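You operate a simulated robot arm through the tools that you are given. There is no shell and no other tool. Be economical: measure what you need, move in short steps, check, and stop when the job is done.

Carry out the task below with a simulated robot arm. There is one attempt and no reset: what you move stays moved.

TASK
Turn the left elevator speed knob to 2. Close the upper drawer. Push the left drawer of the parts bench shut. Fetch the small blue cap from the top of the parts bench and set it on the top of the check bench. Stack the numbered nest labelled "1" from the top of the parts bench on top of the numbered nest marked "4". Shut the check bench drawer. Take the green cap from the narrow black tray and leave it on the brown panel. The order is free.

It is judged by the outcome, as a careful person would: the job done as asked, and still so three seconds after it is handed in. It fails if anything else is knocked over, pushed out of place, dropped, spilled or broken. A push-on lid holds only when it is set on centred and level and pressed home; a screw cap is set on level and turned clockwise until tight.

THE ROBOT
A 6-joint arm with a two-finger gripper on a trunk, on a base that drives. Base frame: it is fixed to the floor where the robot stands at the start and does not move with it; the origin is under the middle of the robot, x ahead of it, y to its left, z up. Units: m, rad, N and s.
With the tool pointing down near the work surface it reaches from about 0.3 to 0.74 m from the robot's upright axis, wherever it stands. Its first joint turns from -2.897 to 2.897 rad. Places, roughly: brown panel (9x12x1 cm) [-1, 0.2, 0.8]; check bench drawer [0, -3, 0.7]; green cap (4x4x3 cm) [0, -3.1, 0.9]; left drawer of the parts bench [-0.3, -1.6, 0.7]; left elevator speed knob [0.3, 0.2, 0.7]; numbered nest [-0.75, -1.75, 0.75]; small blue cap (3x3x3 cm) [-0.5, -1.9, 0.9]; top of the check bench [0, -3.3, 0.9]; upper drawer [-0.8, 0.3, 0.7]. Payload 1.57 kg.
The tool frame sits at the grasp point between the pads (the TCP): z along the fingers, y along the line on which they close. The tips reach 0.021 m beyond it. The gripper opens to 0.07 m. The gripper's body begins 0.05 m behind the TCP.
Orientation is that of the tool frame in the base frame, as a unit quaternion [x, y, z, w]. With the fingers straight down and closing along the base's y, the tool's x points along the base's -x, its y along +y and its z along -z.

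THE INTERFACE
- The arm moves only by the tool jog_arm. Its argument "motion" is a list of rows, each a list of 3 entries, a list of its own where there are three numbers: the shift along the tool's x, y, z in m, then the turn, a rotation vector about the tool's x, y, z in rad, then the closure, from 0 (fully open) to 1 (shut). In form: [[[tx, ty, tz], [wx, wy, wz], hand], ...]. A call has 1 to 10 rows; each row shifts and turns the commanded pose from where the row before left it, along the tool's axes as they then stand. Each row takes 0.2 s and may step no farther than 0.05 m and 0.15 rad from the row before; otherwise, or with a gripper value out of range, the whole call is refused. Where a pose cannot be reached the arm comes as near as it can. A force on the tool above 40 N (or 10 N above the force at the start of the call, whichever is more), or a blocked arm, ends the call early, and 0.2 s more pass. Each finger halts on what it meets, pressing with about 30 N; the grip force reading is that of the motor and also rises with nothing between the fingers. The clock runs only during rows and for 0.2 s after the last one: add rows that do not move to give the fingers time. It gives the time, the measured TCP pose, the force on the tool (base axes), the opening and the grip force at its end, in the units of the frame above (readings bear some noise), with the torque about the TCP (base axes, N m) and any sound that the robot's microphone picked up.
- Cameras (640 x 400 px; columns grow to the right, rows downward): "scene" is now at [-0.0925, 0.2025, 1.4543]; the picture's right is [0.81, 0.58, -0.00], its down [0.54, -0.76, -0.36] and it looks along [-0.21, 0.29, -0.93] (base axes); focal length 214 px, centre (320, 200). "wrist" rides on the gripper at [0.079, 0.004, -0.081] in the tool frame; the picture's right is [-0.05, 1.00, 0.00], its down [-0.67, -0.04, -0.75] and it looks along [-0.74, -0.04, 0.67] (tool axes); focal length 256 px, centre (320, 200). There is no depth. A picture from a camera that has moved, and an enlarged one, comes with that camera's place and axes in the base frame and with its lens.
- get_image(camera): a new picture of that camera. No time passes.
- base_move(legs): drives the robot by 1 to 6 legs, each [ahead, left, turn to the left] in m, m and rad, along the robot's own axes; the way and the turn of a leg run together, so that a leg with both is an arc; at most 1.5 m and 3.142 rad a leg. The arm and the cameras ride along, it lands a little off, and it stops where it bumps. It gives what a move gives.
- head_to(pan, tilt): turns the head with the scene camera to pan (to the left, within 2.705 rad either way) and tilt (down, from -0.506 to 1.204), counted from straight ahead of the robot. It gives what a move gives.
- zoom(camera, box): a new picture of the part [left, top, right, bottom] of that camera's present view, enlarged. No time passes.
- hand_in(): hands the job in; it is judged then, once.

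Work in short steps. Places have to be worked out from the pictures, the camera data and where the tool is seen: move nearer, look again, correct. Check each grasp and each placing, and mend what went wrong. You have 165 turns and 128 pictures in all, those below and enlarged ones among them. Open the gripper and draw the arm clear of the work before you hand the job in, unless the task says otherwise; then end with one line.

The tools are called after "Request:" as name(argument=value, ...) on one line, values as JSON. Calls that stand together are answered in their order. jog_arm: Moves the arm, as the interface text tells. Its arguments: {"type":"object","properties":{"motion":{"type":"array","items":{"type":"array"}}},"required":["motion"]} The other tools are called the same way: base_move (legs) drives the base; head_to (pan, tilt) turns the head that bears the scene camera; get_image (camera) takes a picture; zoom (camera, box) takes an enlarged picture of a part of a camera's view; hand_in () hands the job in.

At the start:

```text
t: 0.0
ee_pos: [-0.3336, 0.2251, 1.0075]
tool_rot: [0.0, 1.0, -0.001, 0.001]
contact_force: [0.1, 0.3, 0.8]
wrist_torque: [0.0, -0.03, 0.02]
grip_width: 0.0701
grasp_force: 0.0
robot x, y, heading: [0.0001, -0.0007, 0.003]
head pan, tilt: [2.19, 1.201]
```

scene: 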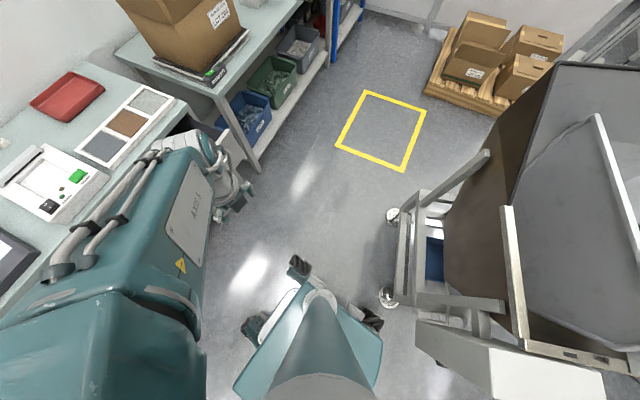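
wrist: 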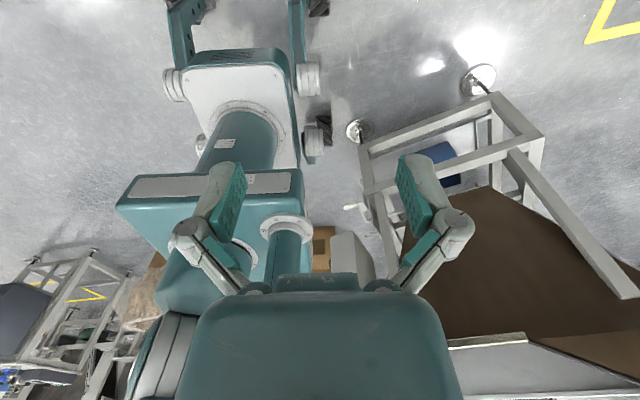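

The view shows a bench with coloured panels behind left. I'll pan the head around to learn the surroundings.

Request:
head_to(pan=2.6, tilt=0.7)

Request:
get_image(camera="scene")

Request:
head_to(pan=0.6, tilt=0.9)

Request:
get_image(camera="scene")

Request:
head_to(pan=-1.6, tilt=0.5)

Request:
get_image(camera="scene")

Request:
head_to(pan=-2.5, tilt=0.5)

Request:
get_image(camera="scene")

```text
t: 0.9
ee_pos: [-0.3331, 0.2255, 1.0077]
tool_rot: [0.0, 1.0, 0.001, 0.0]
contact_force: [0.0, -0.7, 0.2]
wrist_torque: [0.0, 0.02, 0.0]
grip_width: 0.07
grasp_force: 0.0
robot x, y, heading: [-0.0013, -0.0032, 0.003]
head pan, tilt: [2.601, 0.7]
```

```text
125 pictures are left
camera scene: at [-0.1328, 0.2012, 1.4902], right [0.52, 0.86, 0.0], down [0.55, -0.33, -0.76], along [-0.65, 0.39, -0.65], focal length 214 px, centre (320, 200)
```

scene: 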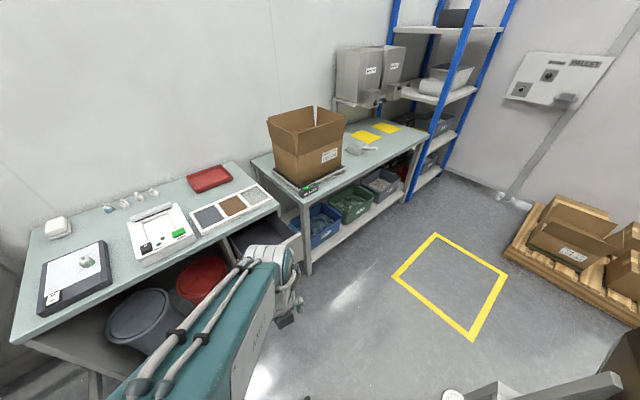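

```text
t: 2.9
ee_pos: [-0.3328, 0.2256, 1.0073]
tool_rot: [0.001, 1.0, 0.0, 0.0]
contact_force: [-0.5, -0.2, 0.1]
wrist_torque: [0.0, -0.02, -0.01]
grip_width: 0.07
grasp_force: 0.1
robot x, y, heading: [0.0006, -0.0018, -0.001]
head pan, tilt: [0.6, 0.901]
```

```text
124 pictures are left
camera scene: at [0.0023, 0.2001, 1.4742], right [0.57, -0.82, 0.0], down [-0.65, -0.44, -0.62], along [0.51, 0.35, -0.78], focal length 214 px, centre (320, 200)
```

scene: 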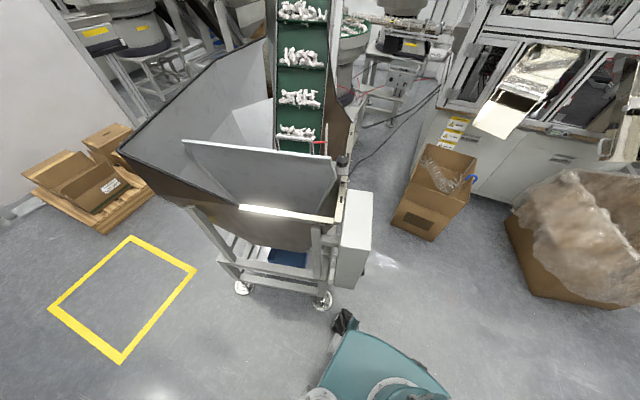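

```text
t: 4.9
ee_pos: [-0.3324, 0.2251, 1.0071]
tool_rot: [-0.001, 1.0, 0.0, 0.0]
contact_force: [-0.7, -0.3, 0.6]
wrist_torque: [0.01, 0.0, 0.0]
grip_width: 0.0702
grasp_force: 0.0
robot x, y, heading: [0.0013, 0.0044, -0.006]
head pan, tilt: [-1.6, 0.499]
```

```text
123 pictures are left
camera scene: at [-0.0627, 0.0664, 1.5082], right [-1.0, 0.03, 0.0], down [0.01, 0.48, -0.88], along [-0.03, -0.88, -0.48], focal length 214 px, centre (320, 200)
```

scene: 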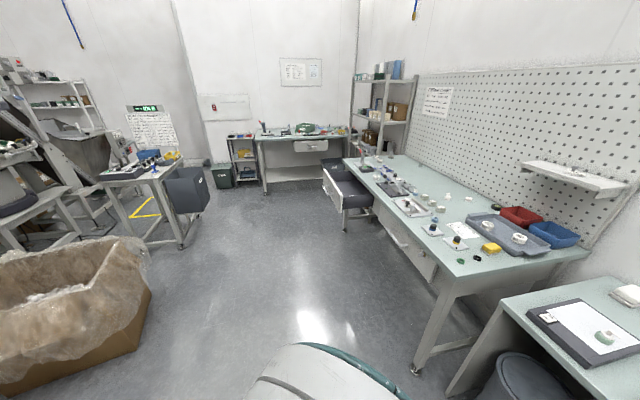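

```text
t: 6.1
ee_pos: [-0.3349, 0.225, 1.0064]
tool_rot: [-0.001, 1.0, 0.0, 0.0]
contact_force: [0.2, -0.2, -0.4]
wrist_torque: [0.01, 0.01, 0.0]
grip_width: 0.0699
grasp_force: 0.0
robot x, y, heading: [-0.001, -0.0023, 0.0]
head pan, tilt: [-2.499, 0.499]
```

```text
122 pictures are left
camera scene: at [-0.1329, 0.1028, 1.5081], right [-0.6, 0.8, 0.0], down [0.38, 0.29, -0.88], along [-0.7, -0.53, -0.48], focal length 214 px, centre (320, 200)
```

scene: 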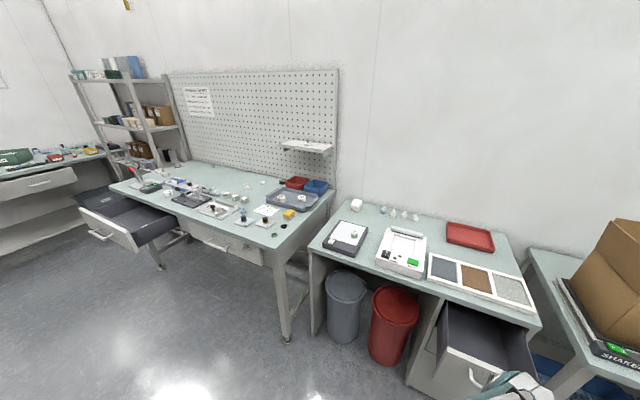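

The layout is clear. Start with the knob nearby: aim the head at it and look closely.

Request:
head_to(pan=0.2, tilt=1.2)

Request:
get_image(camera="scene")

```text
t: 8.5
ee_pos: [-0.3332, 0.2249, 1.0072]
tool_rot: [0.0, 1.0, 0.0, 0.0]
contact_force: [-0.5, -0.7, -0.5]
wrist_torque: [-0.03, 0.03, 0.01]
grip_width: 0.07
grasp_force: 0.1
robot x, y, heading: [0.0002, 0.0012, -0.002]
head pan, tilt: [0.201, 1.201]
```

```text
121 pictures are left
camera scene: at [-0.0051, 0.1685, 1.4544], right [0.2, -0.98, 0.0], down [-0.91, -0.19, -0.36], along [0.36, 0.07, -0.93], focal length 214 px, centre (320, 200)
```

scene: 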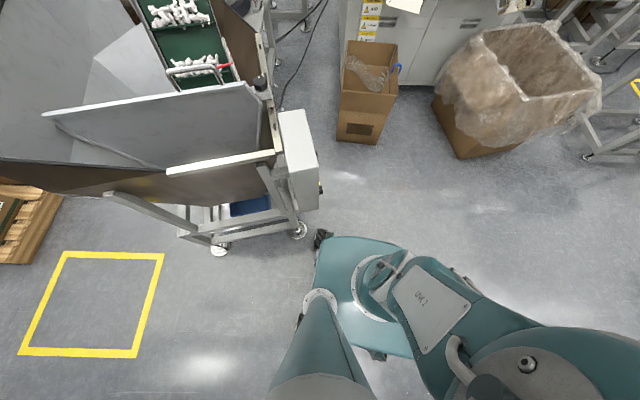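

The knob faces -y on the control box. I'll drive to stand about 0.65 m in front of that face, facing it.

Request:
base_move(legs=[[0, -0.5, 0], [0.3, 0, 0], [0, 0, 1.571]])

Request:
head_to(pan=0.0, tilt=0.8)

Request:
get_image(camera="scene")

```text
t: 16.9
ee_pos: [0.0763, -0.8348, 1.007]
tool_rot: [-0.7, 0.714, 0.0, 0.0]
contact_force: [0.7, -0.1, 0.4]
wrist_torque: [-0.01, 0.03, 0.02]
grip_width: 0.0702
grasp_force: 0.0
robot x, y, heading: [0.3111, -0.505, 1.555]
head pan, tilt: [0.201, 1.201]
```

```text
t: 17.8
ee_pos: [0.0746, -0.8338, 1.0071]
tool_rot: [-0.7, 0.714, 0.001, 0.0]
contact_force: [0.9, -0.7, -0.5]
wrist_torque: [-0.03, 0.02, 0.0]
grip_width: 0.0702
grasp_force: 0.1
robot x, y, heading: [0.3035, -0.5034, 1.555]
head pan, tilt: [0.0, 0.799]
```

```text
120 pictures are left
camera scene: at [0.1523, -0.4804, 1.4821], right [1.0, -0.02, 0.0], down [-0.01, -0.72, -0.7], along [0.01, 0.7, -0.72], focal length 214 px, centre (320, 200)
```

scene: 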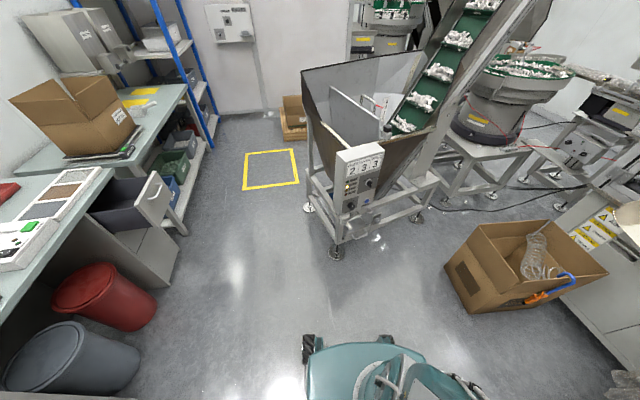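

The control panel is visible now; zoom in on it.

Request:
zoom(camera="scene", box=[325, 140, 395, 220])

```text
5.00 times, centred on (360, 180) of scene
camera zoom: at [0.1523, -0.4804, 1.4821], right [1.0, -0.02, 0.0], down [-0.01, -0.72, -0.7], along [0.01, 0.7, -0.72], focal length 1072 px, centre (120, 300)
```

zoom: 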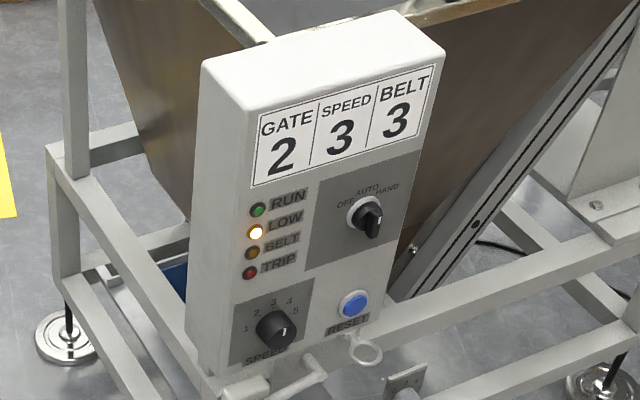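

Before moving the arm I need to understand how it is folded relative to the mast; look back at it.

Request:
head_to(pan=-2.4, tilt=1.1)

Request:
get_image(camera="scene")

Request:
get_image(camera="wrist")

```text
t: 20.0
ee_pos: [0.076, -0.8332, 1.0072]
tool_rot: [-0.7, 0.714, 0.0, 0.0]
contact_force: [0.0, 0.8, -0.3]
wrist_torque: [0.01, 0.01, 0.0]
grip_width: 0.07
grasp_force: 0.1
robot x, y, heading: [0.3078, -0.5075, 1.556]
head pan, tilt: [-2.4, 1.1]
```

```text
118 pictures are left
camera scene: at [0.1925, -0.6085, 1.4604], right [-0.75, -0.66, 0.0], down [-0.59, 0.67, -0.45], along [0.3, -0.34, -0.89], focal length 214 px, centre (320, 200)
```

scene: 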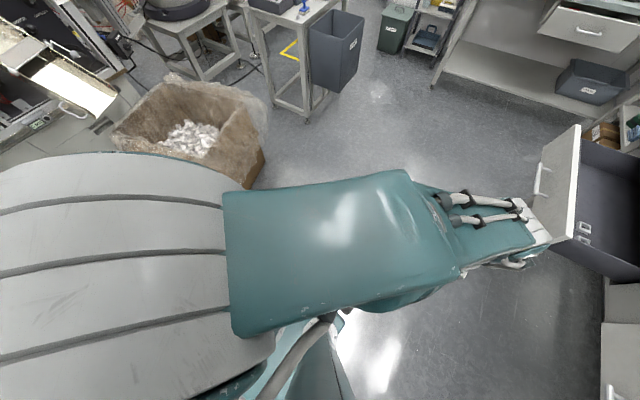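

```text
117 pictures are left
camera wrist: at [0.0698, -0.9132, 1.0875], right [-1.0, 0.07, 0.0], down [0.05, 0.66, 0.75], along [0.05, 0.74, -0.67], focal length 256 px, centre (320, 200)
```

wrist: 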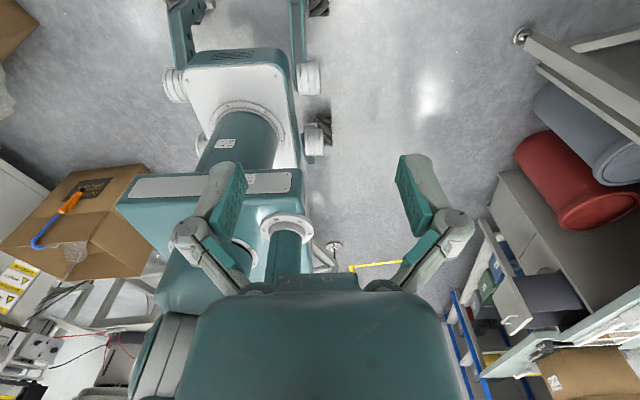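

The arm lies rearward past the mast. I'll test sweeping the first joint around via the rear (away from the mast) with small steps.

Request:
jog_arm(motion=[[[0.0244, -0.0413, 0], [0, 0, -0.12], 0], [[0.0244, -0.0413, 0], [0, 0, -0.12], 0], [[0.0244, -0.0413, 0], [0, 0, -0.12], 0], [[0.0244, -0.0413, 0], [0, 0, -0.12], 0], [[0.0244, -0.0413, 0], [0, 0, -0.12], 0]])

Request:
get_image(camera="scene")

```text
t: 21.2
ee_pos: [0.187, -0.8704, 1.0083]
tool_rot: [0.88, -0.474, 0.0, -0.001]
contact_force: [-0.2, 0.3, -0.4]
wrist_torque: [0.0, 0.02, 0.02]
grip_width: 0.07
grasp_force: 0.1
out of reach, approached as far as the arm can: row 3, 4, 5
robot x, y, heading: [0.3048, -0.5058, 1.561]
head pan, tilt: [-2.4, 1.1]
```

```text
116 pictures are left
camera scene: at [0.1929, -0.6086, 1.4604], right [-0.75, -0.66, 0.0], down [-0.59, 0.67, -0.45], along [0.3, -0.34, -0.89], focal length 214 px, centre (320, 200)
```

scene: 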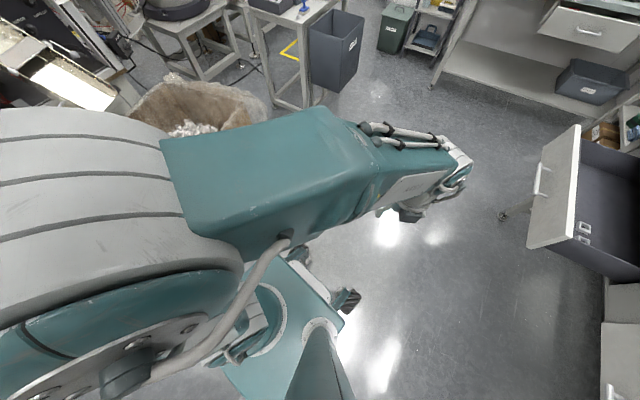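

The first joint stops near 166° at the rear, and the mast blocks the other way, so I'll work with the arm at the robot's rear-left (~150°) and orient the base accordingly. Drive so the knob panel is in that direction.

Request:
base_move(legs=[[0.121, -0.215, 0], [0, 0, -2.293]])

Request:
head_to(pan=2.6, tilt=0.9)

Request:
get_image(camera="scene")

Request:
get_image(camera="wrist")

```text
t: 28.5
ee_pos: [0.329, -0.0577, 1.0079]
tool_rot: [0.071, 0.997, -0.001, 0.0]
contact_force: [-0.1, -0.3, 0.1]
wrist_torque: [-0.05, -0.06, -0.01]
grip_width: 0.0701
grasp_force: 0.0
robot x, y, heading: [0.5225, -0.3904, -0.738]
head pan, tilt: [-2.4, 1.1]
```

```text
t: 32.4
ee_pos: [0.3288, -0.0583, 1.0081]
tool_rot: [0.07, 0.998, -0.001, 0.0]
contact_force: [-0.3, 0.4, 0.8]
wrist_torque: [0.01, 0.02, 0.01]
grip_width: 0.0701
grasp_force: 0.0
robot x, y, heading: [0.5223, -0.3832, -0.743]
head pan, tilt: [2.601, 0.901]
```

```text
115 pictures are left
camera scene: at [0.5622, -0.159, 1.4742], right [0.96, 0.28, 0.0], down [0.22, -0.75, -0.62], along [-0.18, 0.59, -0.78], focal length 214 px, centre (320, 200)
```

scene: 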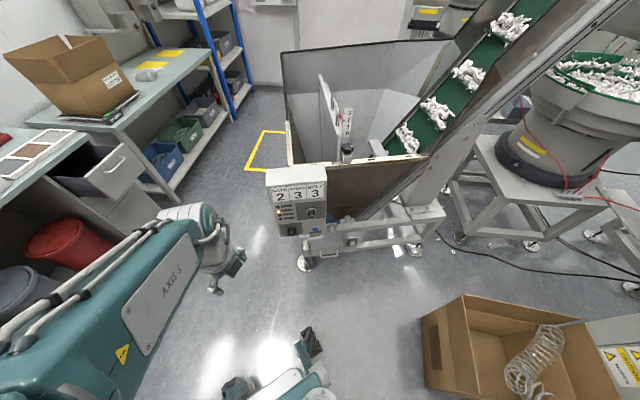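

```text
114 pictures are left
camera wrist: at [0.2505, -0.0426, 1.088], right [0.19, 0.98, 0.0], down [0.66, -0.13, 0.74], along [0.73, -0.15, -0.67], focal length 256 px, centre (320, 200)
```

wrist: 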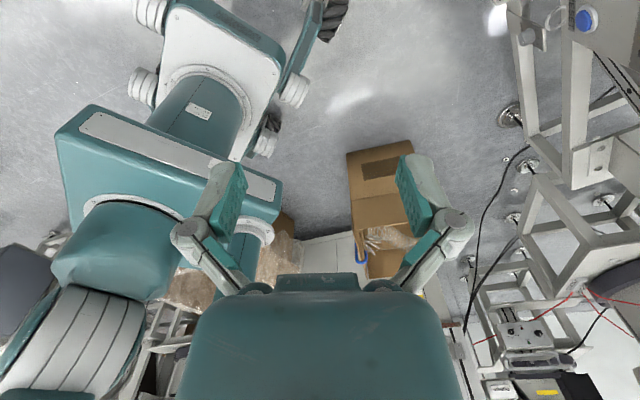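

Request:
zoom(camera="scene", box=[260, 160, 344, 244])

```text
4.76 times, centred on (302, 202) of scene
camera zoom: at [0.5622, -0.159, 1.4742], right [0.96, 0.28, 0.0], down [0.22, -0.75, -0.62], along [-0.18, 0.59, -0.78], focal length 1021 px, centre (406, 190)
```

zoom: 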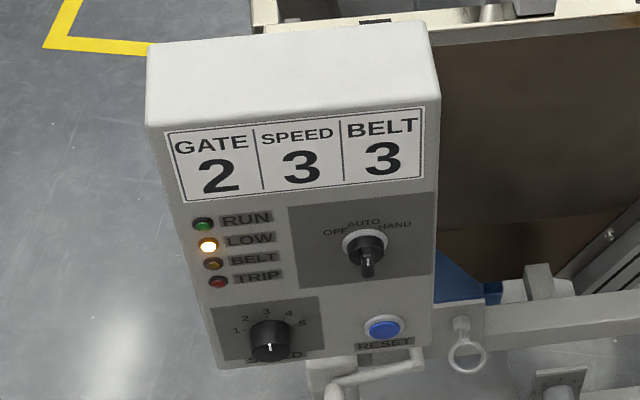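

Triangulation gives the knob at about (0.318, 0.232, 0.701), on a vertical panel with normal about (0.47, -0.88), 36 mm wide. I'll turn the tool to horizontal, pointing at the panel with the camera above.

Request:
jog_arm(motion=[[[0, 0, 0], [0, 0, 0.134], 0], [[0, 0, 0], [0, 0, 0.134], 0], [[0, 0, 0], [0, 0, 0.134], 0], [[0, 0, 0], [0, 0, 0.134], 0], [[0, 0, 0], [0, 0, 0.134], 0], [[0, 0, 0], [0, 0, 0.134], 0], [[0, 0, 0], [0, 0, 0.134], 0], [[0, 0, 0], [0, 0.15, 0], 0], [[0, 0, 0], [0, 0.15, 0], 0], [[0, 0, 0], [0, 0.15, 0], 0]])

Request:
jog_arm(motion=[[[0, 0, 0], [0, 0.14, 0], 0], [[0, 0, 0], [0, 0.14, 0], 0], [[0, 0, 0], [0, 0.14, 0], 0], [[0, 0, 0], [0, 0.14, 0], 0], [[0, 0, 0], [0, 0.14, 0], 0], [[0, 0, 0], [0, 0.14, 0], 0], [[0, 0, 0], [0, 0.14, 0], 0], [[0, 0, 0], [0, 0.14, 0], 0]])

```text
t: 34.6
ee_pos: [0.3248, -0.0602, 1.0062]
tool_rot: [0.43, 0.874, 0.088, -0.207]
contact_force: [-0.7, 0.0, 0.3]
wrist_torque: [0.01, -0.02, 0.0]
grip_width: 0.07
grasp_force: 0.0
out of reach, approached as far as the arm can: row 6, 7
robot x, y, heading: [0.5193, -0.39, -0.743]
head pan, tilt: [2.601, 0.901]
```

```text
t: 36.4
ee_pos: [0.29, -0.0128, 1.0229]
tool_rot: [0.345, 0.69, 0.245, -0.588]
contact_force: [-0.9, -0.2, -0.6]
wrist_torque: [-0.02, -0.03, 0.03]
grip_width: 0.0702
grasp_force: 0.0
out of reach, approached as far as the arm can: row 3, 4, 5, 6, 7, 8
robot x, y, heading: [0.5229, -0.3874, -0.744]
head pan, tilt: [2.601, 0.901]
```

The arm stalled short of horizontal up high; move down and outwards toward the stand-off point, then correct orientation.

Request:
jog_arm(motion=[[[-0.037, 0.0219, 0.0138], [0, 0, 0], 0], [[-0.037, 0.0219, 0.0138], [0, 0, 0], 0], [[-0.037, 0.0219, 0.0138], [0, 0, 0], 0], [[-0.037, 0.0219, 0.0138], [0, 0, 0], 0], [[-0.037, 0.0219, 0.0138], [0, 0, 0], 0], [[-0.037, 0.0219, 0.0138], [0, 0, 0], 0]])

Request:
get_image(camera="scene")

```text
t: 37.8
ee_pos: [0.3524, 0.0893, 0.7825]
tool_rot: [0.344, 0.69, 0.244, -0.589]
contact_force: [-0.5, 0.5, -0.2]
wrist_torque: [0.0, 0.02, -0.02]
grip_width: 0.0701
grasp_force: 0.1
robot x, y, heading: [0.5206, -0.392, -0.745]
head pan, tilt: [2.601, 0.901]
```

```text
112 pictures are left
camera scene: at [0.5633, -0.1569, 1.4738], right [0.96, 0.28, 0.0], down [0.22, -0.75, -0.62], along [-0.18, 0.59, -0.79], focal length 214 px, centre (320, 200)
```

scene: 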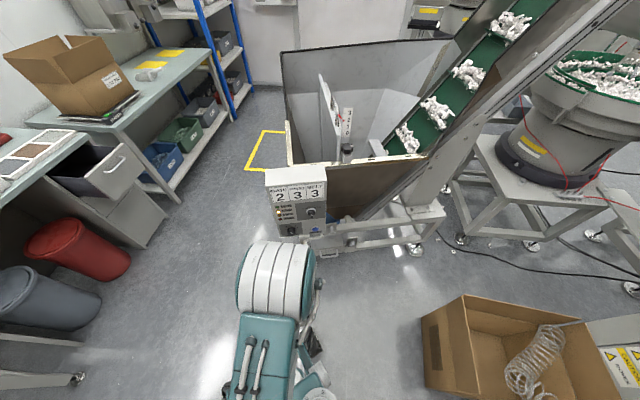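

Fix orientation to face the panel squarely and come to a 0.10 m stand-off.

Request:
jog_arm(motion=[[[0, 0, 0], [-0.106, 0.0975, -0.023], 0], [[0, 0, 0], [-0.106, 0.0975, -0.023], 0], [[-0.0272, 0.0123, 0.014], [0, 0, 0], 0], [[-0.0272, 0.0123, 0.014], [0, 0, 0], 0], [[-0.0272, 0.0123, 0.014], [0, 0, 0], 0]])

Request:
get_image(camera="wrist")

```text
t: 39.0
ee_pos: [0.3811, 0.1455, 0.6984]
tool_rot: [0.362, 0.608, 0.361, -0.608]
contact_force: [-0.8, 0.0, -0.6]
wrist_torque: [-0.02, 0.02, 0.01]
grip_width: 0.0698
grasp_force: 0.1
out of reach, approached as far as the arm can: row 2
robot x, y, heading: [0.5213, -0.3865, -0.742]
head pan, tilt: [2.601, 0.901]
```

```text
111 pictures are left
camera wrist: at [0.4236, 0.0761, 0.7777], right [0.88, 0.47, -0.06], down [0.32, -0.67, -0.67], along [-0.35, 0.57, -0.74], focal length 256 px, centre (320, 200)
```

wrist: 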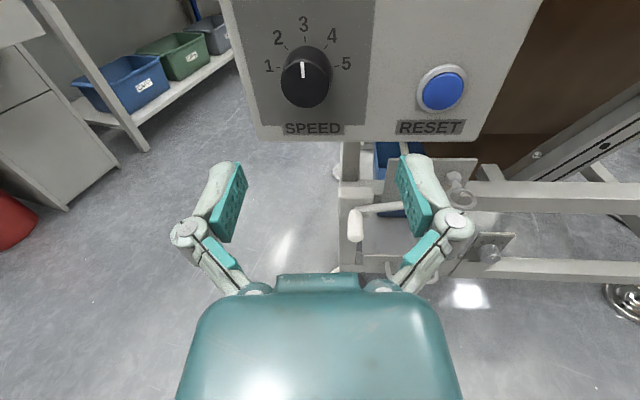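

The pointer is at 3. Zoom to judge the angle of the 2 mark.

Request:
zoom(camera="wrist", box=[250, 5, 370, 125])

```text
3.33 times, centred on (310, 65) of wrist
camera zoom: at [0.4236, 0.0761, 0.7777], right [0.88, 0.47, -0.06], down [0.32, -0.67, -0.67], along [-0.35, 0.57, -0.74], focal length 853 px, centre (353, 650)
```

zoom: 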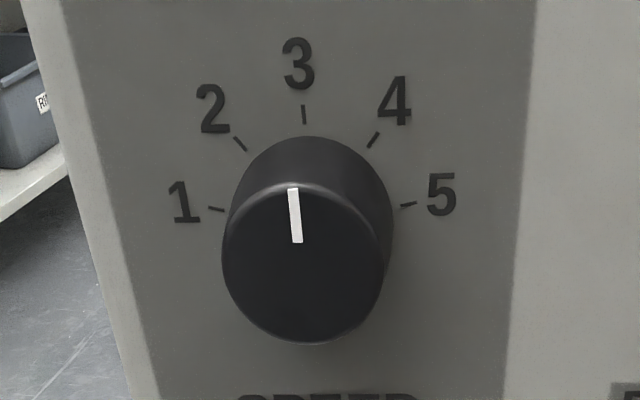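

The marks are 40° apart (2 lies 40° counter-clockwise of 3). I'll centre on the knob (-9 mm sideways), pre-roll +20° and advance 5 cm.

Request:
jog_arm(motion=[[[0.002, -0.0088, 0], [0, 0, 0], 0], [[0, 0, 0], [0, 0, 0.117], 0], [[0, 0, 0], [0, 0, 0.117], 0], [[0, 0, 0], [0, 0, 0.117], 0], [[0, 0, 0.025], [0, 0, 0], 0], [[0, 0, 0.025], [0, 0, 0], 0]])

Request:
get_image(camera="wrist")

```text
t: 40.4
ee_pos: [0.3487, 0.1867, 0.7012]
tool_rot: [-0.461, -0.537, -0.246, 0.662]
contact_force: [-0.5, -0.4, 0.3]
wrist_torque: [0.0, -0.02, -0.02]
grip_width: 0.07
grasp_force: 0.2
robot x, y, heading: [0.5233, -0.3905, -0.743]
head pan, tilt: [2.601, 0.901]
```

```text
109 pictures are left
camera wrist: at [0.4158, 0.131, 0.7735], right [0.8, 0.44, -0.4], down [0.13, -0.78, -0.61], along [-0.58, 0.44, -0.69], focal length 256 px, centre (320, 200)
```

wrist: 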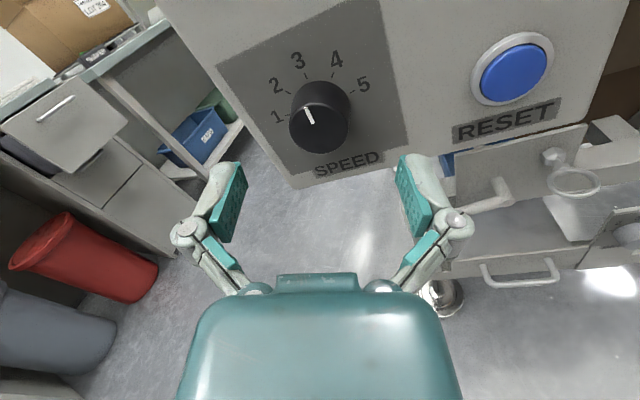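

Knob is centred between the fingers. Advance in small steps to straddle it.

Request:
jog_arm(motion=[[[0, 0, 0.015], [0, 0, 0], 0], [[0, 0, 0.015], [0, 0, 0], 0], [[0, 0, 0.007], [0, 0, 0], 0]])

Request:
get_image(camera="wrist")

```text
t: 41.2
ee_pos: [0.3379, 0.2222, 0.7013]
tool_rot: [-0.461, -0.538, -0.247, 0.661]
contact_force: [-0.5, -0.2, 1.3]
wrist_torque: [0.01, 0.01, 0.01]
grip_width: 0.0699
grasp_force: 0.0
out of reach, approached as far as the arm can: row 1, 2
robot x, y, heading: [0.5229, -0.3868, -0.746]
head pan, tilt: [2.601, 0.901]
```

```text
108 pictures are left
camera wrist: at [0.4049, 0.1659, 0.7736], right [0.8, 0.44, -0.4], down [0.13, -0.78, -0.61], along [-0.58, 0.44, -0.69], focal length 256 px, centre (320, 200)
```

wrist: 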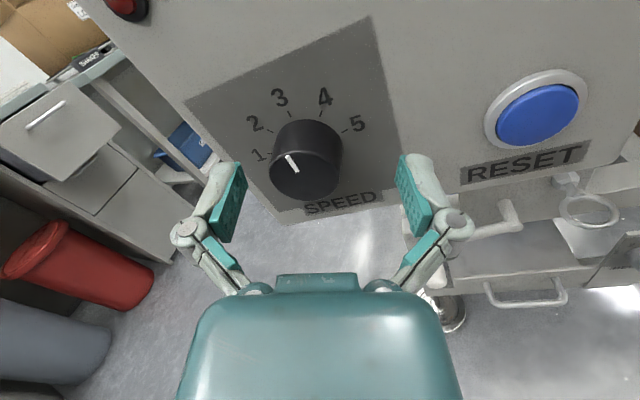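

The arm is at its first joint's edge here (reading is 7.5 mm off sideways). I'll back away and turn the base left 0.3 rad so the arm works in mid-range.

Request:
jog_arm(motion=[[[0, 0, -0.04], [0, 0, 0], 0], [[0, 0, -0.04], [0, 0, 0], 0], [[0, 0, -0.04], [0, 0, 0], 0], [[0, 0, -0.03], [0, 0, 0], 0]])

Request:
base_move(legs=[[0, 0, 0.3]])

```text
t: 42.2
ee_pos: [0.4088, 0.0902, 0.702]
tool_rot: [-0.463, -0.535, -0.25, 0.661]
contact_force: [-0.1, -0.6, 0.8]
wrist_torque: [0.01, -0.01, 0.0]
grip_width: 0.0697
grasp_force: 0.0
robot x, y, heading: [0.5222, -0.3885, -0.743]
head pan, tilt: [2.601, 0.901]
```

```text
t: 43.6
ee_pos: [0.2732, 0.0353, 0.7005]
tool_rot: [-0.379, -0.598, -0.148, 0.691]
contact_force: [-0.7, -0.8, -0.3]
wrist_torque: [0.02, -0.02, 0.01]
grip_width: 0.07
grasp_force: 0.1
robot x, y, heading: [0.5205, -0.3901, -0.438]
head pan, tilt: [2.601, 0.901]
```

Yaw the tool back square to the panel and return to stand-off in line with the knob.

Request:
jog_arm(motion=[[[0, 0, 0], [-0.0955, 0.035, 0], 0], [[0, 0, 0], [-0.0955, 0.035, 0], 0], [[0, 0, 0], [-0.0955, 0.035, 0], 0], [[0.0158, 0.0432, 0.0125], [0, 0, 0], 0], [[0.0158, 0.0432, 0.0125], [0, 0, 0], 0], [[0.0158, 0.0432, 0.0125], [0, 0, 0], 0]])

Request:
get_image(camera="wrist")

```text
t: 45.0
ee_pos: [0.4771, 0.1602, 0.6977]
tool_rot: [-0.465, -0.534, -0.251, 0.661]
contact_force: [-0.8, -0.1, 0.1]
wrist_torque: [0.02, -0.01, 0.03]
grip_width: 0.07
grasp_force: 0.1
out of reach, approached as far as the arm can: row 1, 2, 3
robot x, y, heading: [0.5246, -0.3903, -0.438]
head pan, tilt: [2.601, 0.901]
```

```text
107 pictures are left
camera wrist: at [0.5442, 0.1033, 0.7716], right [0.81, 0.43, -0.39], down [0.12, -0.78, -0.61], along [-0.57, 0.45, -0.69], focal length 256 px, centre (320, 200)
```

wrist: 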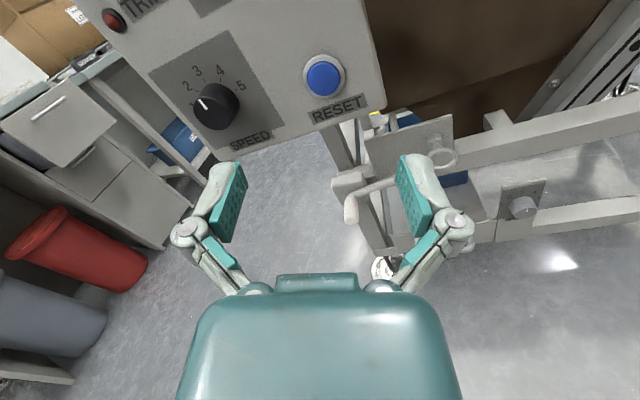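

Orientation is right but position drifted during the awkward yaw; shift back onto the knob axis.

Request:
jog_arm(motion=[[[-0.0104, -0.0319, 0.0], [0, 0, 0], 0], [[-0.0104, -0.0319, 0.0], [0, 0, 0], 0], [[-0.0104, -0.0319, 0.018], [0, 0, 0], 0], [[0, 0, 0.018], [0, 0, 0], 0], [[0, 0, 0.018], [0, 0, 0], 0]])

Request:
get_image(camera="wrist")

```text
t: 46.2
ee_pos: [0.3625, 0.1617, 0.7028]
tool_rot: [-0.463, -0.536, -0.248, 0.661]
contact_force: [0.1, -0.2, 0.6]
wrist_torque: [-0.01, 0.02, 0.0]
grip_width: 0.07
grasp_force: 0.0
robot x, y, heading: [0.5216, -0.3909, -0.444]
head pan, tilt: [2.601, 0.901]
```

```text
106 pictures are left
camera wrist: at [0.4296, 0.1052, 0.7755], right [0.81, 0.44, -0.39], down [0.13, -0.78, -0.61], along [-0.58, 0.44, -0.69], focal length 256 px, centre (320, 200)
```

wrist: 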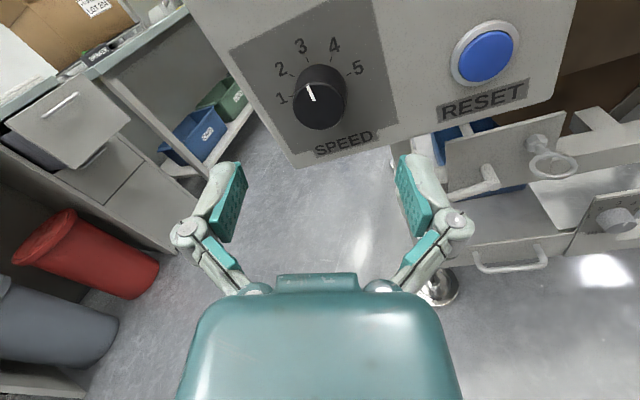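

Aligned and no reach complaint. Advance about 6.5 cm to straddle the knob.

Request:
jog_arm(motion=[[[0, 0, 0.02], [0, 0, 0], 0], [[0, 0, 0.02], [0, 0, 0], 0], [[0, 0, 0.015], [0, 0, 0], 0], [[0, 0, 0.01], [0, 0, 0], 0]])

Request:
get_image(camera="wrist")

```text
t: 47.2
ee_pos: [0.347, 0.2237, 0.7019]
tool_rot: [-0.462, -0.536, -0.249, 0.661]
contact_force: [0.3, 0.2, 0.5]
wrist_torque: [0.03, -0.01, -0.02]
grip_width: 0.0703
grasp_force: 0.0
out of reach, approached as far as the arm can: row 1, 2, 4
robot x, y, heading: [0.5245, -0.3933, -0.447]
head pan, tilt: [2.601, 0.901]
```

```text
105 pictures are left
camera wrist: at [0.4128, 0.1664, 0.7758], right [0.81, 0.44, -0.39], down [0.13, -0.78, -0.61], along [-0.58, 0.44, -0.69], focal length 256 px, centre (320, 200)
```

wrist: 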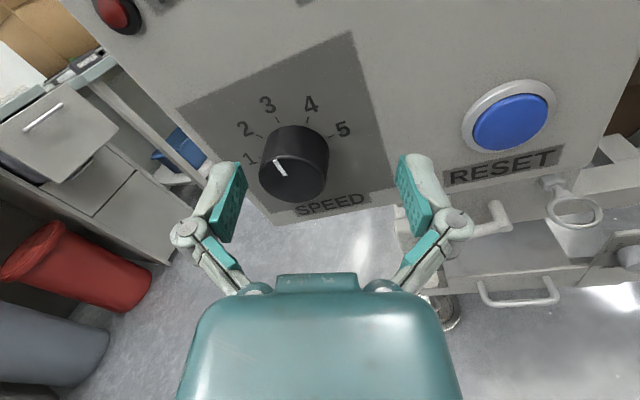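

The stalls look like a wrist singularity (tool nearly in line with the forearm). I'll back off and reposition the base so the arm approaches the panel obliquely.

Request:
jog_arm(motion=[[[0, 0, -0.04], [0, 0, 0], 0], [[0, 0, -0.04], [0, 0, 0], 0], [[0, 0, -0.04], [0, 0, 0], 0], [[0, 0, -0.04], [0, 0, 0], 0]])

Request:
base_move(legs=[[-0.284, -0.114, 0], [0, 0, -0.6]])

Request:
get_image(camera="wrist")

```text
t: 48.2
ee_pos: [0.422, 0.0815, 0.703]
tool_rot: [-0.464, -0.534, -0.251, 0.661]
contact_force: [-0.6, 0.1, -0.4]
wrist_torque: [0.0, 0.0, 0.01]
grip_width: 0.0698
grasp_force: 0.0
robot x, y, heading: [0.5233, -0.3879, -0.446]
head pan, tilt: [2.601, 0.901]
```

```text
t: 51.9
ee_pos: [0.3986, 0.0764, 0.7047]
tool_rot: [0.602, 0.372, 0.437, -0.555]
contact_force: [0.7, 0.9, 0.0]
wrist_torque: [-0.02, -0.04, 0.02]
grip_width: 0.07
grasp_force: 0.0
robot x, y, heading: [0.2178, -0.3639, -1.047]
head pan, tilt: [2.601, 0.901]
```

```text
104 pictures are left
camera wrist: at [0.4198, -0.0084, 0.7759], right [0.91, -0.1, -0.39], down [-0.35, -0.71, -0.61], along [-0.22, 0.7, -0.69], focal length 256 px, centre (320, 200)
```

wrist: 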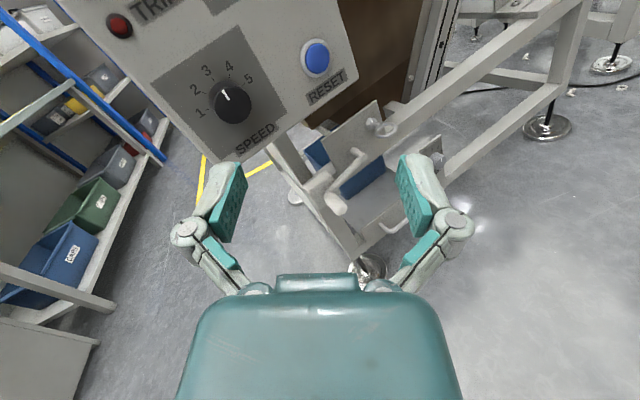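

Yaw the tool back by +0.6 rad about vertical.

Request:
jog_arm(motion=[[[0, 0, 0], [0.1127, -0.0413, 0], 0], [[0, 0, 0], [0.1127, -0.0413, 0], 0], [[0, 0, 0], [0.1127, -0.0413, 0], 0], [[0, 0, 0], [0.1127, -0.0413, 0], 0], [[0, 0, 0], [0.1127, -0.0413, 0], 0], [[0, 0, 0], [0, 0, 0], 0]])

```text
t: 53.3
ee_pos: [0.3985, 0.0749, 0.7044]
tool_rot: [-0.465, -0.534, -0.252, 0.66]
contact_force: [0.0, -0.2, 0.3]
wrist_torque: [-0.03, -0.03, 0.0]
grip_width: 0.0697
grasp_force: 0.0
robot x, y, heading: [0.213, -0.3654, -1.049]
head pan, tilt: [2.601, 0.901]
```

No reach problem now. Approach along the axis to about 4 cm short.

Request:
jog_arm(motion=[[[0, 0.009, 0.03], [0, 0, 0], 0], [[0, 0, 0.03], [0, 0, 0], 0], [[0, 0, 0.03], [0, 0, 0], 0], [[0, 0, 0.032], [0, 0, 0], 0]])

Request:
get_image(camera="wrist")

```text
t: 54.3
ee_pos: [0.3469, 0.188, 0.6987]
tool_rot: [-0.465, -0.534, -0.253, 0.66]
contact_force: [-0.7, 0.0, -0.1]
wrist_torque: [0.04, -0.02, 0.02]
grip_width: 0.07
grasp_force: 0.1
robot x, y, heading: [0.2133, -0.3697, -1.049]
head pan, tilt: [2.601, 0.901]
```

```text
103 pictures are left
camera wrist: at [0.4132, 0.1309, 0.7714], right [0.81, 0.43, -0.39], down [0.12, -0.78, -0.61], along [-0.57, 0.45, -0.69], focal length 256 px, centre (320, 200)
```

wrist: 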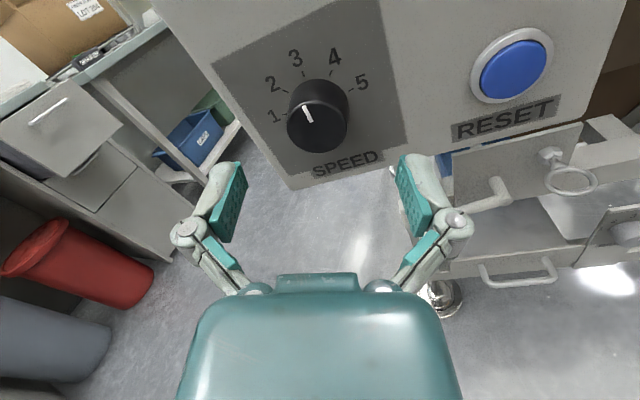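

Request:
jog_arm(motion=[[[0, -0.001, 0.015], [0, 0, 0], 0], [[0, 0, 0.013], [0, 0, 0], 0], [[0, 0, 0.009], [0, 0, 0], 0]])

Request:
get_image(camera="wrist")

```text
t: 55.1
ee_pos: [0.3288, 0.2202, 0.7017]
tool_rot: [-0.465, -0.533, -0.253, 0.659]
contact_force: [0.4, -0.1, -0.2]
wrist_torque: [0.0, 0.01, 0.01]
grip_width: 0.07
grasp_force: 0.1
robot x, y, heading: [0.2132, -0.3665, -1.044]
head pan, tilt: [2.601, 0.901]
```

```text
102 pictures are left
camera wrist: at [0.3943, 0.1632, 0.7735], right [0.81, 0.43, -0.39], down [0.12, -0.78, -0.61], along [-0.57, 0.45, -0.69], focal length 256 px, centre (320, 200)
```

wrist: 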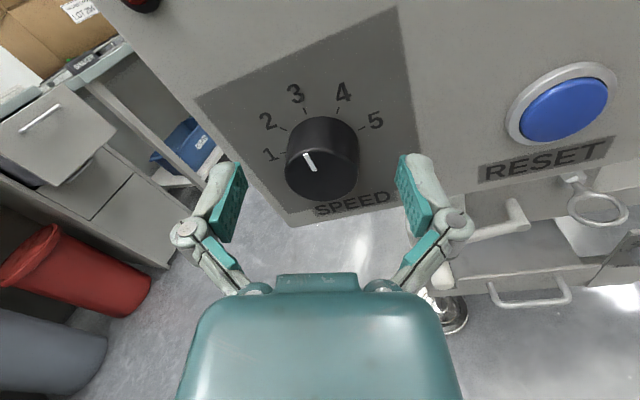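

Tips overlap the knob by ~16 mm with ~8 mm clearance to the panel. Close on it.

Request:
jog_arm(motion=[[[0, 0, 0], [0, 0, 0], 0.6], [[0, 0, 0], [0, 0, 0], 0.7]])

```text
t: 55.7
ee_pos: [0.3291, 0.2205, 0.7021]
tool_rot: [-0.466, -0.533, -0.253, 0.659]
contact_force: [7.0, -5.9, -2.2]
wrist_torque: [-0.04, -0.01, -0.43]
grip_width: 0.0362
grasp_force: 32.0
robot x, y, heading: [0.2129, -0.3698, -1.048]
head pan, tilt: [2.601, 0.901]
```

Gripped at 36 mm. Roll -40° counter-clockwise.

Request:
jog_arm(motion=[[[0, 0, 0], [0, 0, -0.1], 0.7], [[0, 0, 0], [0, 0, -0.1], 0.7], [[0, 0, 0], [0, 0, -0.1], 0.7], [[0, 0, 0], [0, 0, -0.1], 0.7], [[0, 0, 0], [0, 0, -0.1], 0.7], [[0, 0, 0], [0, 0, -0.1], 0.7], [[0, 0, 0], [0, 0, -0.1], 0.7]])

Request:
get_image(camera="wrist")

```text
t: 57.3
ee_pos: [0.3293, 0.2201, 0.7006]
tool_rot: [0.253, 0.661, 0.464, -0.532]
contact_force: [6.9, 4.2, -8.9]
wrist_torque: [-0.61, -0.29, -0.79]
grip_width: 0.0363
grasp_force: 31.9
robot x, y, heading: [0.2112, -0.3639, -1.051]
head pan, tilt: [2.601, 0.901]
```

```text
101 pictures are left
camera wrist: at [0.3466, 0.1373, 0.7764], right [0.84, 0.45, 0.29], down [0.52, -0.57, -0.64], along [-0.12, 0.69, -0.71], focal length 256 px, centre (320, 200)
```

wrist: 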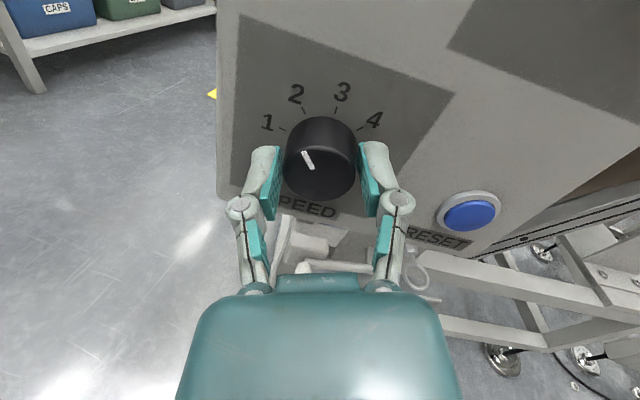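

Release and back off a bit to verify the pointer.

Request:
jog_arm(motion=[[[0, 0, 0], [0, 0, 0], 0], [[0, 0, 0], [0, 0, 0], 0], [[0, 0, -0.03], [0, 0, 0], 0], [[0, 0, -0.03], [0, 0, 0], 0]])

Request:
zoom(camera="wrist", box=[230, 20, 410, 180])

```text
t: 58.3
ee_pos: [0.3569, 0.1658, 0.7017]
tool_rot: [0.253, 0.661, 0.464, -0.533]
contact_force: [-0.1, 0.8, -0.1]
wrist_torque: [-0.01, 0.03, -0.04]
grip_width: 0.0701
grasp_force: 0.0
robot x, y, heading: [0.2134, -0.3728, -1.046]
head pan, tilt: [2.601, 0.901]
```

```text
2.50 times, centred on (320, 100) of wrist
camera zoom: at [0.3744, 0.0833, 0.7776], right [0.84, 0.45, 0.29], down [0.52, -0.57, -0.64], along [-0.12, 0.69, -0.71], focal length 640 px, centre (320, 450)
```

zoom: 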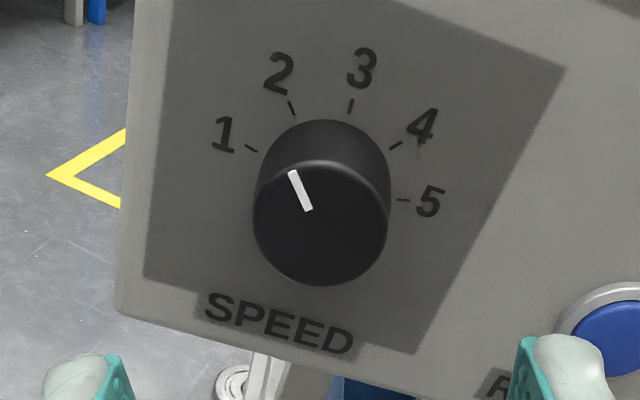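

Pointer is aligned with 2. Now retreat and drive to face the upper drawer with the tool pointing rearward (towards -x).

Request:
base_move(legs=[[0.15, 0, 0], [0, 0, 1.046], [-0.19, 0.4, 0]])

Request:
head_to(pan=2.7, tilt=0.8)

Request:
get_image(camera="scene")

Request:
get_image(camera="wrist")

```text
t: 64.6
ee_pos: [-0.2933, 0.2889, 0.7021]
tool_rot: [-0.111, 0.699, 0.134, -0.694]
contact_force: [-1.0, -0.1, -0.1]
wrist_torque: [0.08, -0.02, -0.02]
grip_width: 0.0699
grasp_force: 0.0
robot x, y, heading: [0.0987, -0.1062, 0.005]
head pan, tilt: [2.601, 0.901]
```

```text
t: 65.3
ee_pos: [-0.2924, 0.286, 0.7021]
tool_rot: [-0.11, 0.699, 0.136, -0.694]
contact_force: [0.1, 0.2, -0.1]
wrist_torque: [-0.06, -0.01, 0.0]
grip_width: 0.0702
grasp_force: 0.1
robot x, y, heading: [0.1004, -0.1041, 0.002]
head pan, tilt: [2.7, 0.799]
```

```text
99 pictures are left
camera scene: at [-0.0342, 0.0889, 1.482], right [0.43, 0.9, 0.0], down [0.65, -0.31, -0.7], along [-0.63, 0.3, -0.72], focal length 214 px, centre (320, 200)
```

scene: 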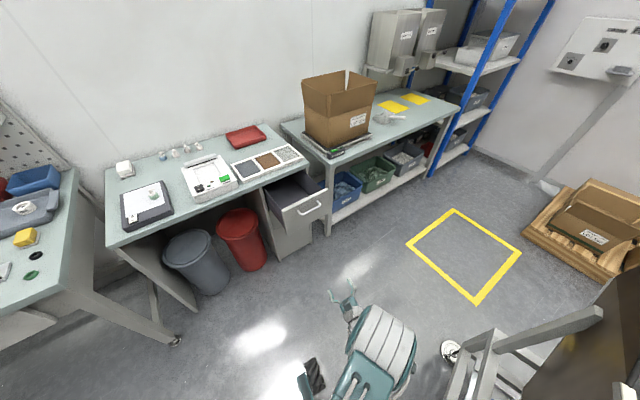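

```text
98 pictures are left
camera wrist: at [-0.2122, 0.2602, 0.7782], right [0.03, 0.96, 0.29], down [0.75, 0.17, -0.64], along [-0.66, 0.24, -0.71], focal length 256 px, centre (320, 200)
```

wrist: 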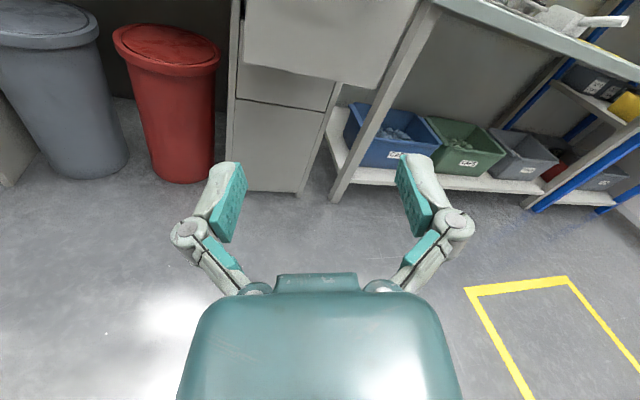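

Drawer front is near x≈-0.70, y≈0.21–0.46. Straighten the roll, close the fingers and drive back a little to look at it closely.

Request:
jog_arm(motion=[[[0, 0, 0], [0, 0, 0.117], 0.5], [[0, 0, 0], [0, 0, 0.117], 1], [[0, 0, 0], [0, 0, 0.117], 1]])

Request:
base_move(legs=[[-0.22, 0.05, 0]])

Request:
get_image(camera="wrist")

Request:
get_image(camera="scene")

```text
t: 66.1
ee_pos: [-0.2919, 0.2883, 0.7037]
tool_rot: [0.014, 0.707, 0.012, -0.707]
contact_force: [0.1, 0.1, -0.8]
wrist_torque: [0.0, 0.02, -0.03]
grip_width: 0.0001
grasp_force: 28.3
robot x, y, heading: [0.1025, -0.1075, 0.002]
head pan, tilt: [2.7, 0.799]
```

```text
t: 67.8
ee_pos: [-0.5099, 0.3369, 0.7033]
tool_rot: [0.014, 0.708, 0.013, -0.706]
contact_force: [-0.5, -0.6, 0.4]
wrist_torque: [0.01, 0.0, 0.01]
grip_width: 0.0
grasp_force: 29.2
robot x, y, heading: [-0.1204, -0.0519, -0.001]
head pan, tilt: [2.7, 0.799]
```

```text
97 pictures are left
camera wrist: at [-0.4287, 0.3379, 0.7822], right [0.04, 1.0, -0.05], down [0.74, -0.06, -0.67], along [-0.67, -0.02, -0.74], focal length 256 px, centre (320, 200)
```

wrist: 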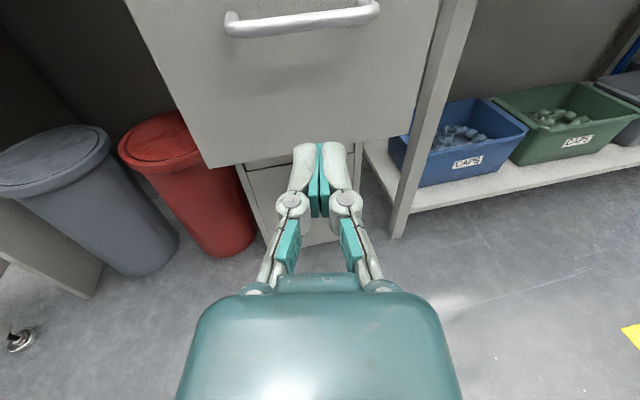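

```text
96 pictures are left
camera scene: at [-0.2522, 0.1392, 1.482], right [0.43, 0.9, 0.0], down [0.65, -0.31, -0.7], along [-0.63, 0.3, -0.72], focal length 214 px, centre (320, 200)
```

scene: 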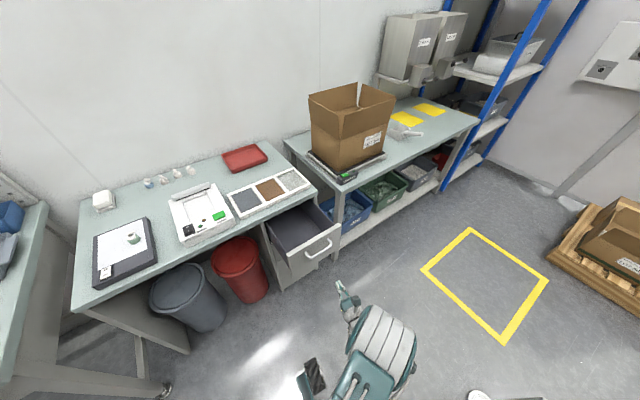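

Handle is at z≈0.73, front face ≈ -0.70 spanning z 0.58–0.8. I'll lower to z≈0.67 (below the handle), drive back 0.14, and then push with the arm.

Request:
jog_arm(motion=[[[-0.03, 0, 0], [0, 0, 0], 1]])

Request:
base_move(legs=[[-0.14, 0, 0]])

Request:
jog_arm(motion=[[[0, 0, 0.02], [0, 0, 0], 1], [[0, 0, 0.02], [0, 0, 0], 1], [[0, 0, 0.02], [0, 0, 0], 1], [[0, 0, 0.02], [0, 0, 0], 1]])

Request:
get_image(camera="scene")

```text
t: 68.2
ee_pos: [-0.5107, 0.3367, 0.6723]
tool_rot: [0.014, 0.708, 0.013, -0.706]
contact_force: [-0.1, -1.1, 0.0]
wrist_torque: [0.03, 0.0, -0.01]
grip_width: 0.0
grasp_force: 28.5
robot x, y, heading: [-0.1197, -0.0531, 0.002]
head pan, tilt: [2.7, 0.799]
```

```text
t: 69.5
ee_pos: [-0.648, 0.3359, 0.6724]
tool_rot: [0.013, 0.708, 0.012, -0.706]
contact_force: [0.1, -0.4, 0.2]
wrist_torque: [-0.03, 0.03, 0.01]
grip_width: 0.0
grasp_force: 28.4
robot x, y, heading: [-0.256, -0.0546, -0.001]
head pan, tilt: [2.7, 0.799]
```

```text
t: 70.5
ee_pos: [-0.7278, 0.3367, 0.675]
tool_rot: [0.012, 0.708, 0.013, -0.706]
contact_force: [0.2, -0.7, -0.7]
wrist_torque: [-0.01, 0.0, -0.01]
grip_width: 0.0001
grasp_force: 28.3
robot x, y, heading: [-0.2588, -0.0506, -0.001]
head pan, tilt: [2.7, 0.799]
```

```text
95 pictures are left
camera scene: at [-0.3916, 0.1405, 1.4818], right [0.43, 0.9, 0.0], down [0.65, -0.31, -0.7], along [-0.63, 0.3, -0.72], focal length 214 px, centre (320, 200)
```

scene: 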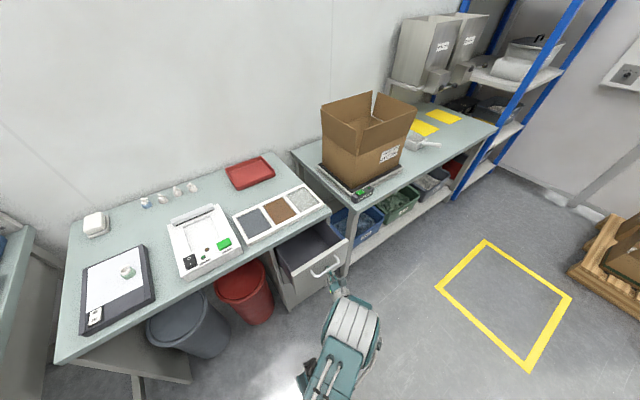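

No contact yet. Keep pushing.

Request:
jog_arm(motion=[[[0, 0, 0.02], [0, 0, 0], 1], [[0, 0, 0.02], [0, 0, 0], 1], [[0, 0, 0.02], [0, 0, 0], 1], [[0, 0, 0.02], [0, 0, 0], 1]])

Request:
get_image(camera="wrist")

Request:
get_image(camera="scene")

```text
t: 71.5
ee_pos: [-0.8089, 0.3443, 0.6749]
tool_rot: [0.013, 0.708, 0.013, -0.706]
contact_force: [0.7, 0.4, 0.1]
wrist_torque: [0.01, -0.04, -0.01]
grip_width: 0.0
grasp_force: 28.0
robot x, y, heading: [-0.2582, -0.0562, 0.001]
head pan, tilt: [2.7, 0.799]
```

```text
94 pictures are left
camera wrist: at [-0.7278, 0.3438, 0.7539], right [0.04, 1.0, -0.05], down [0.74, -0.06, -0.67], along [-0.67, -0.01, -0.74], focal length 256 px, centre (320, 200)
```

wrist: 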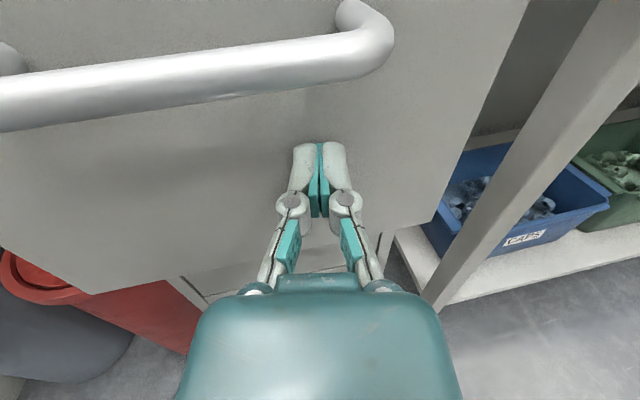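

```text
93 pictures are left
camera scene: at [-0.3919, 0.1404, 1.4818], right [0.43, 0.9, 0.0], down [0.65, -0.31, -0.7], along [-0.63, 0.3, -0.72], focal length 214 px, centre (320, 200)
```

scene: 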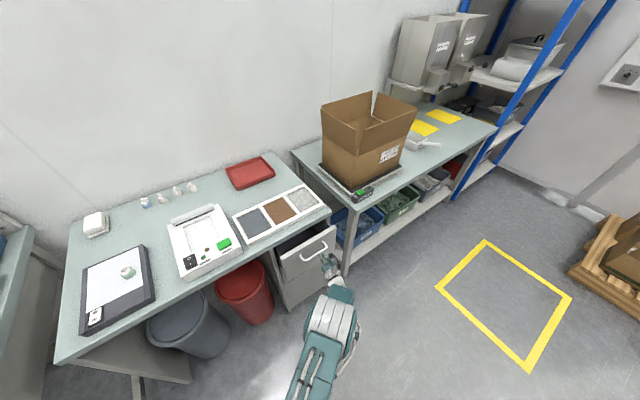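

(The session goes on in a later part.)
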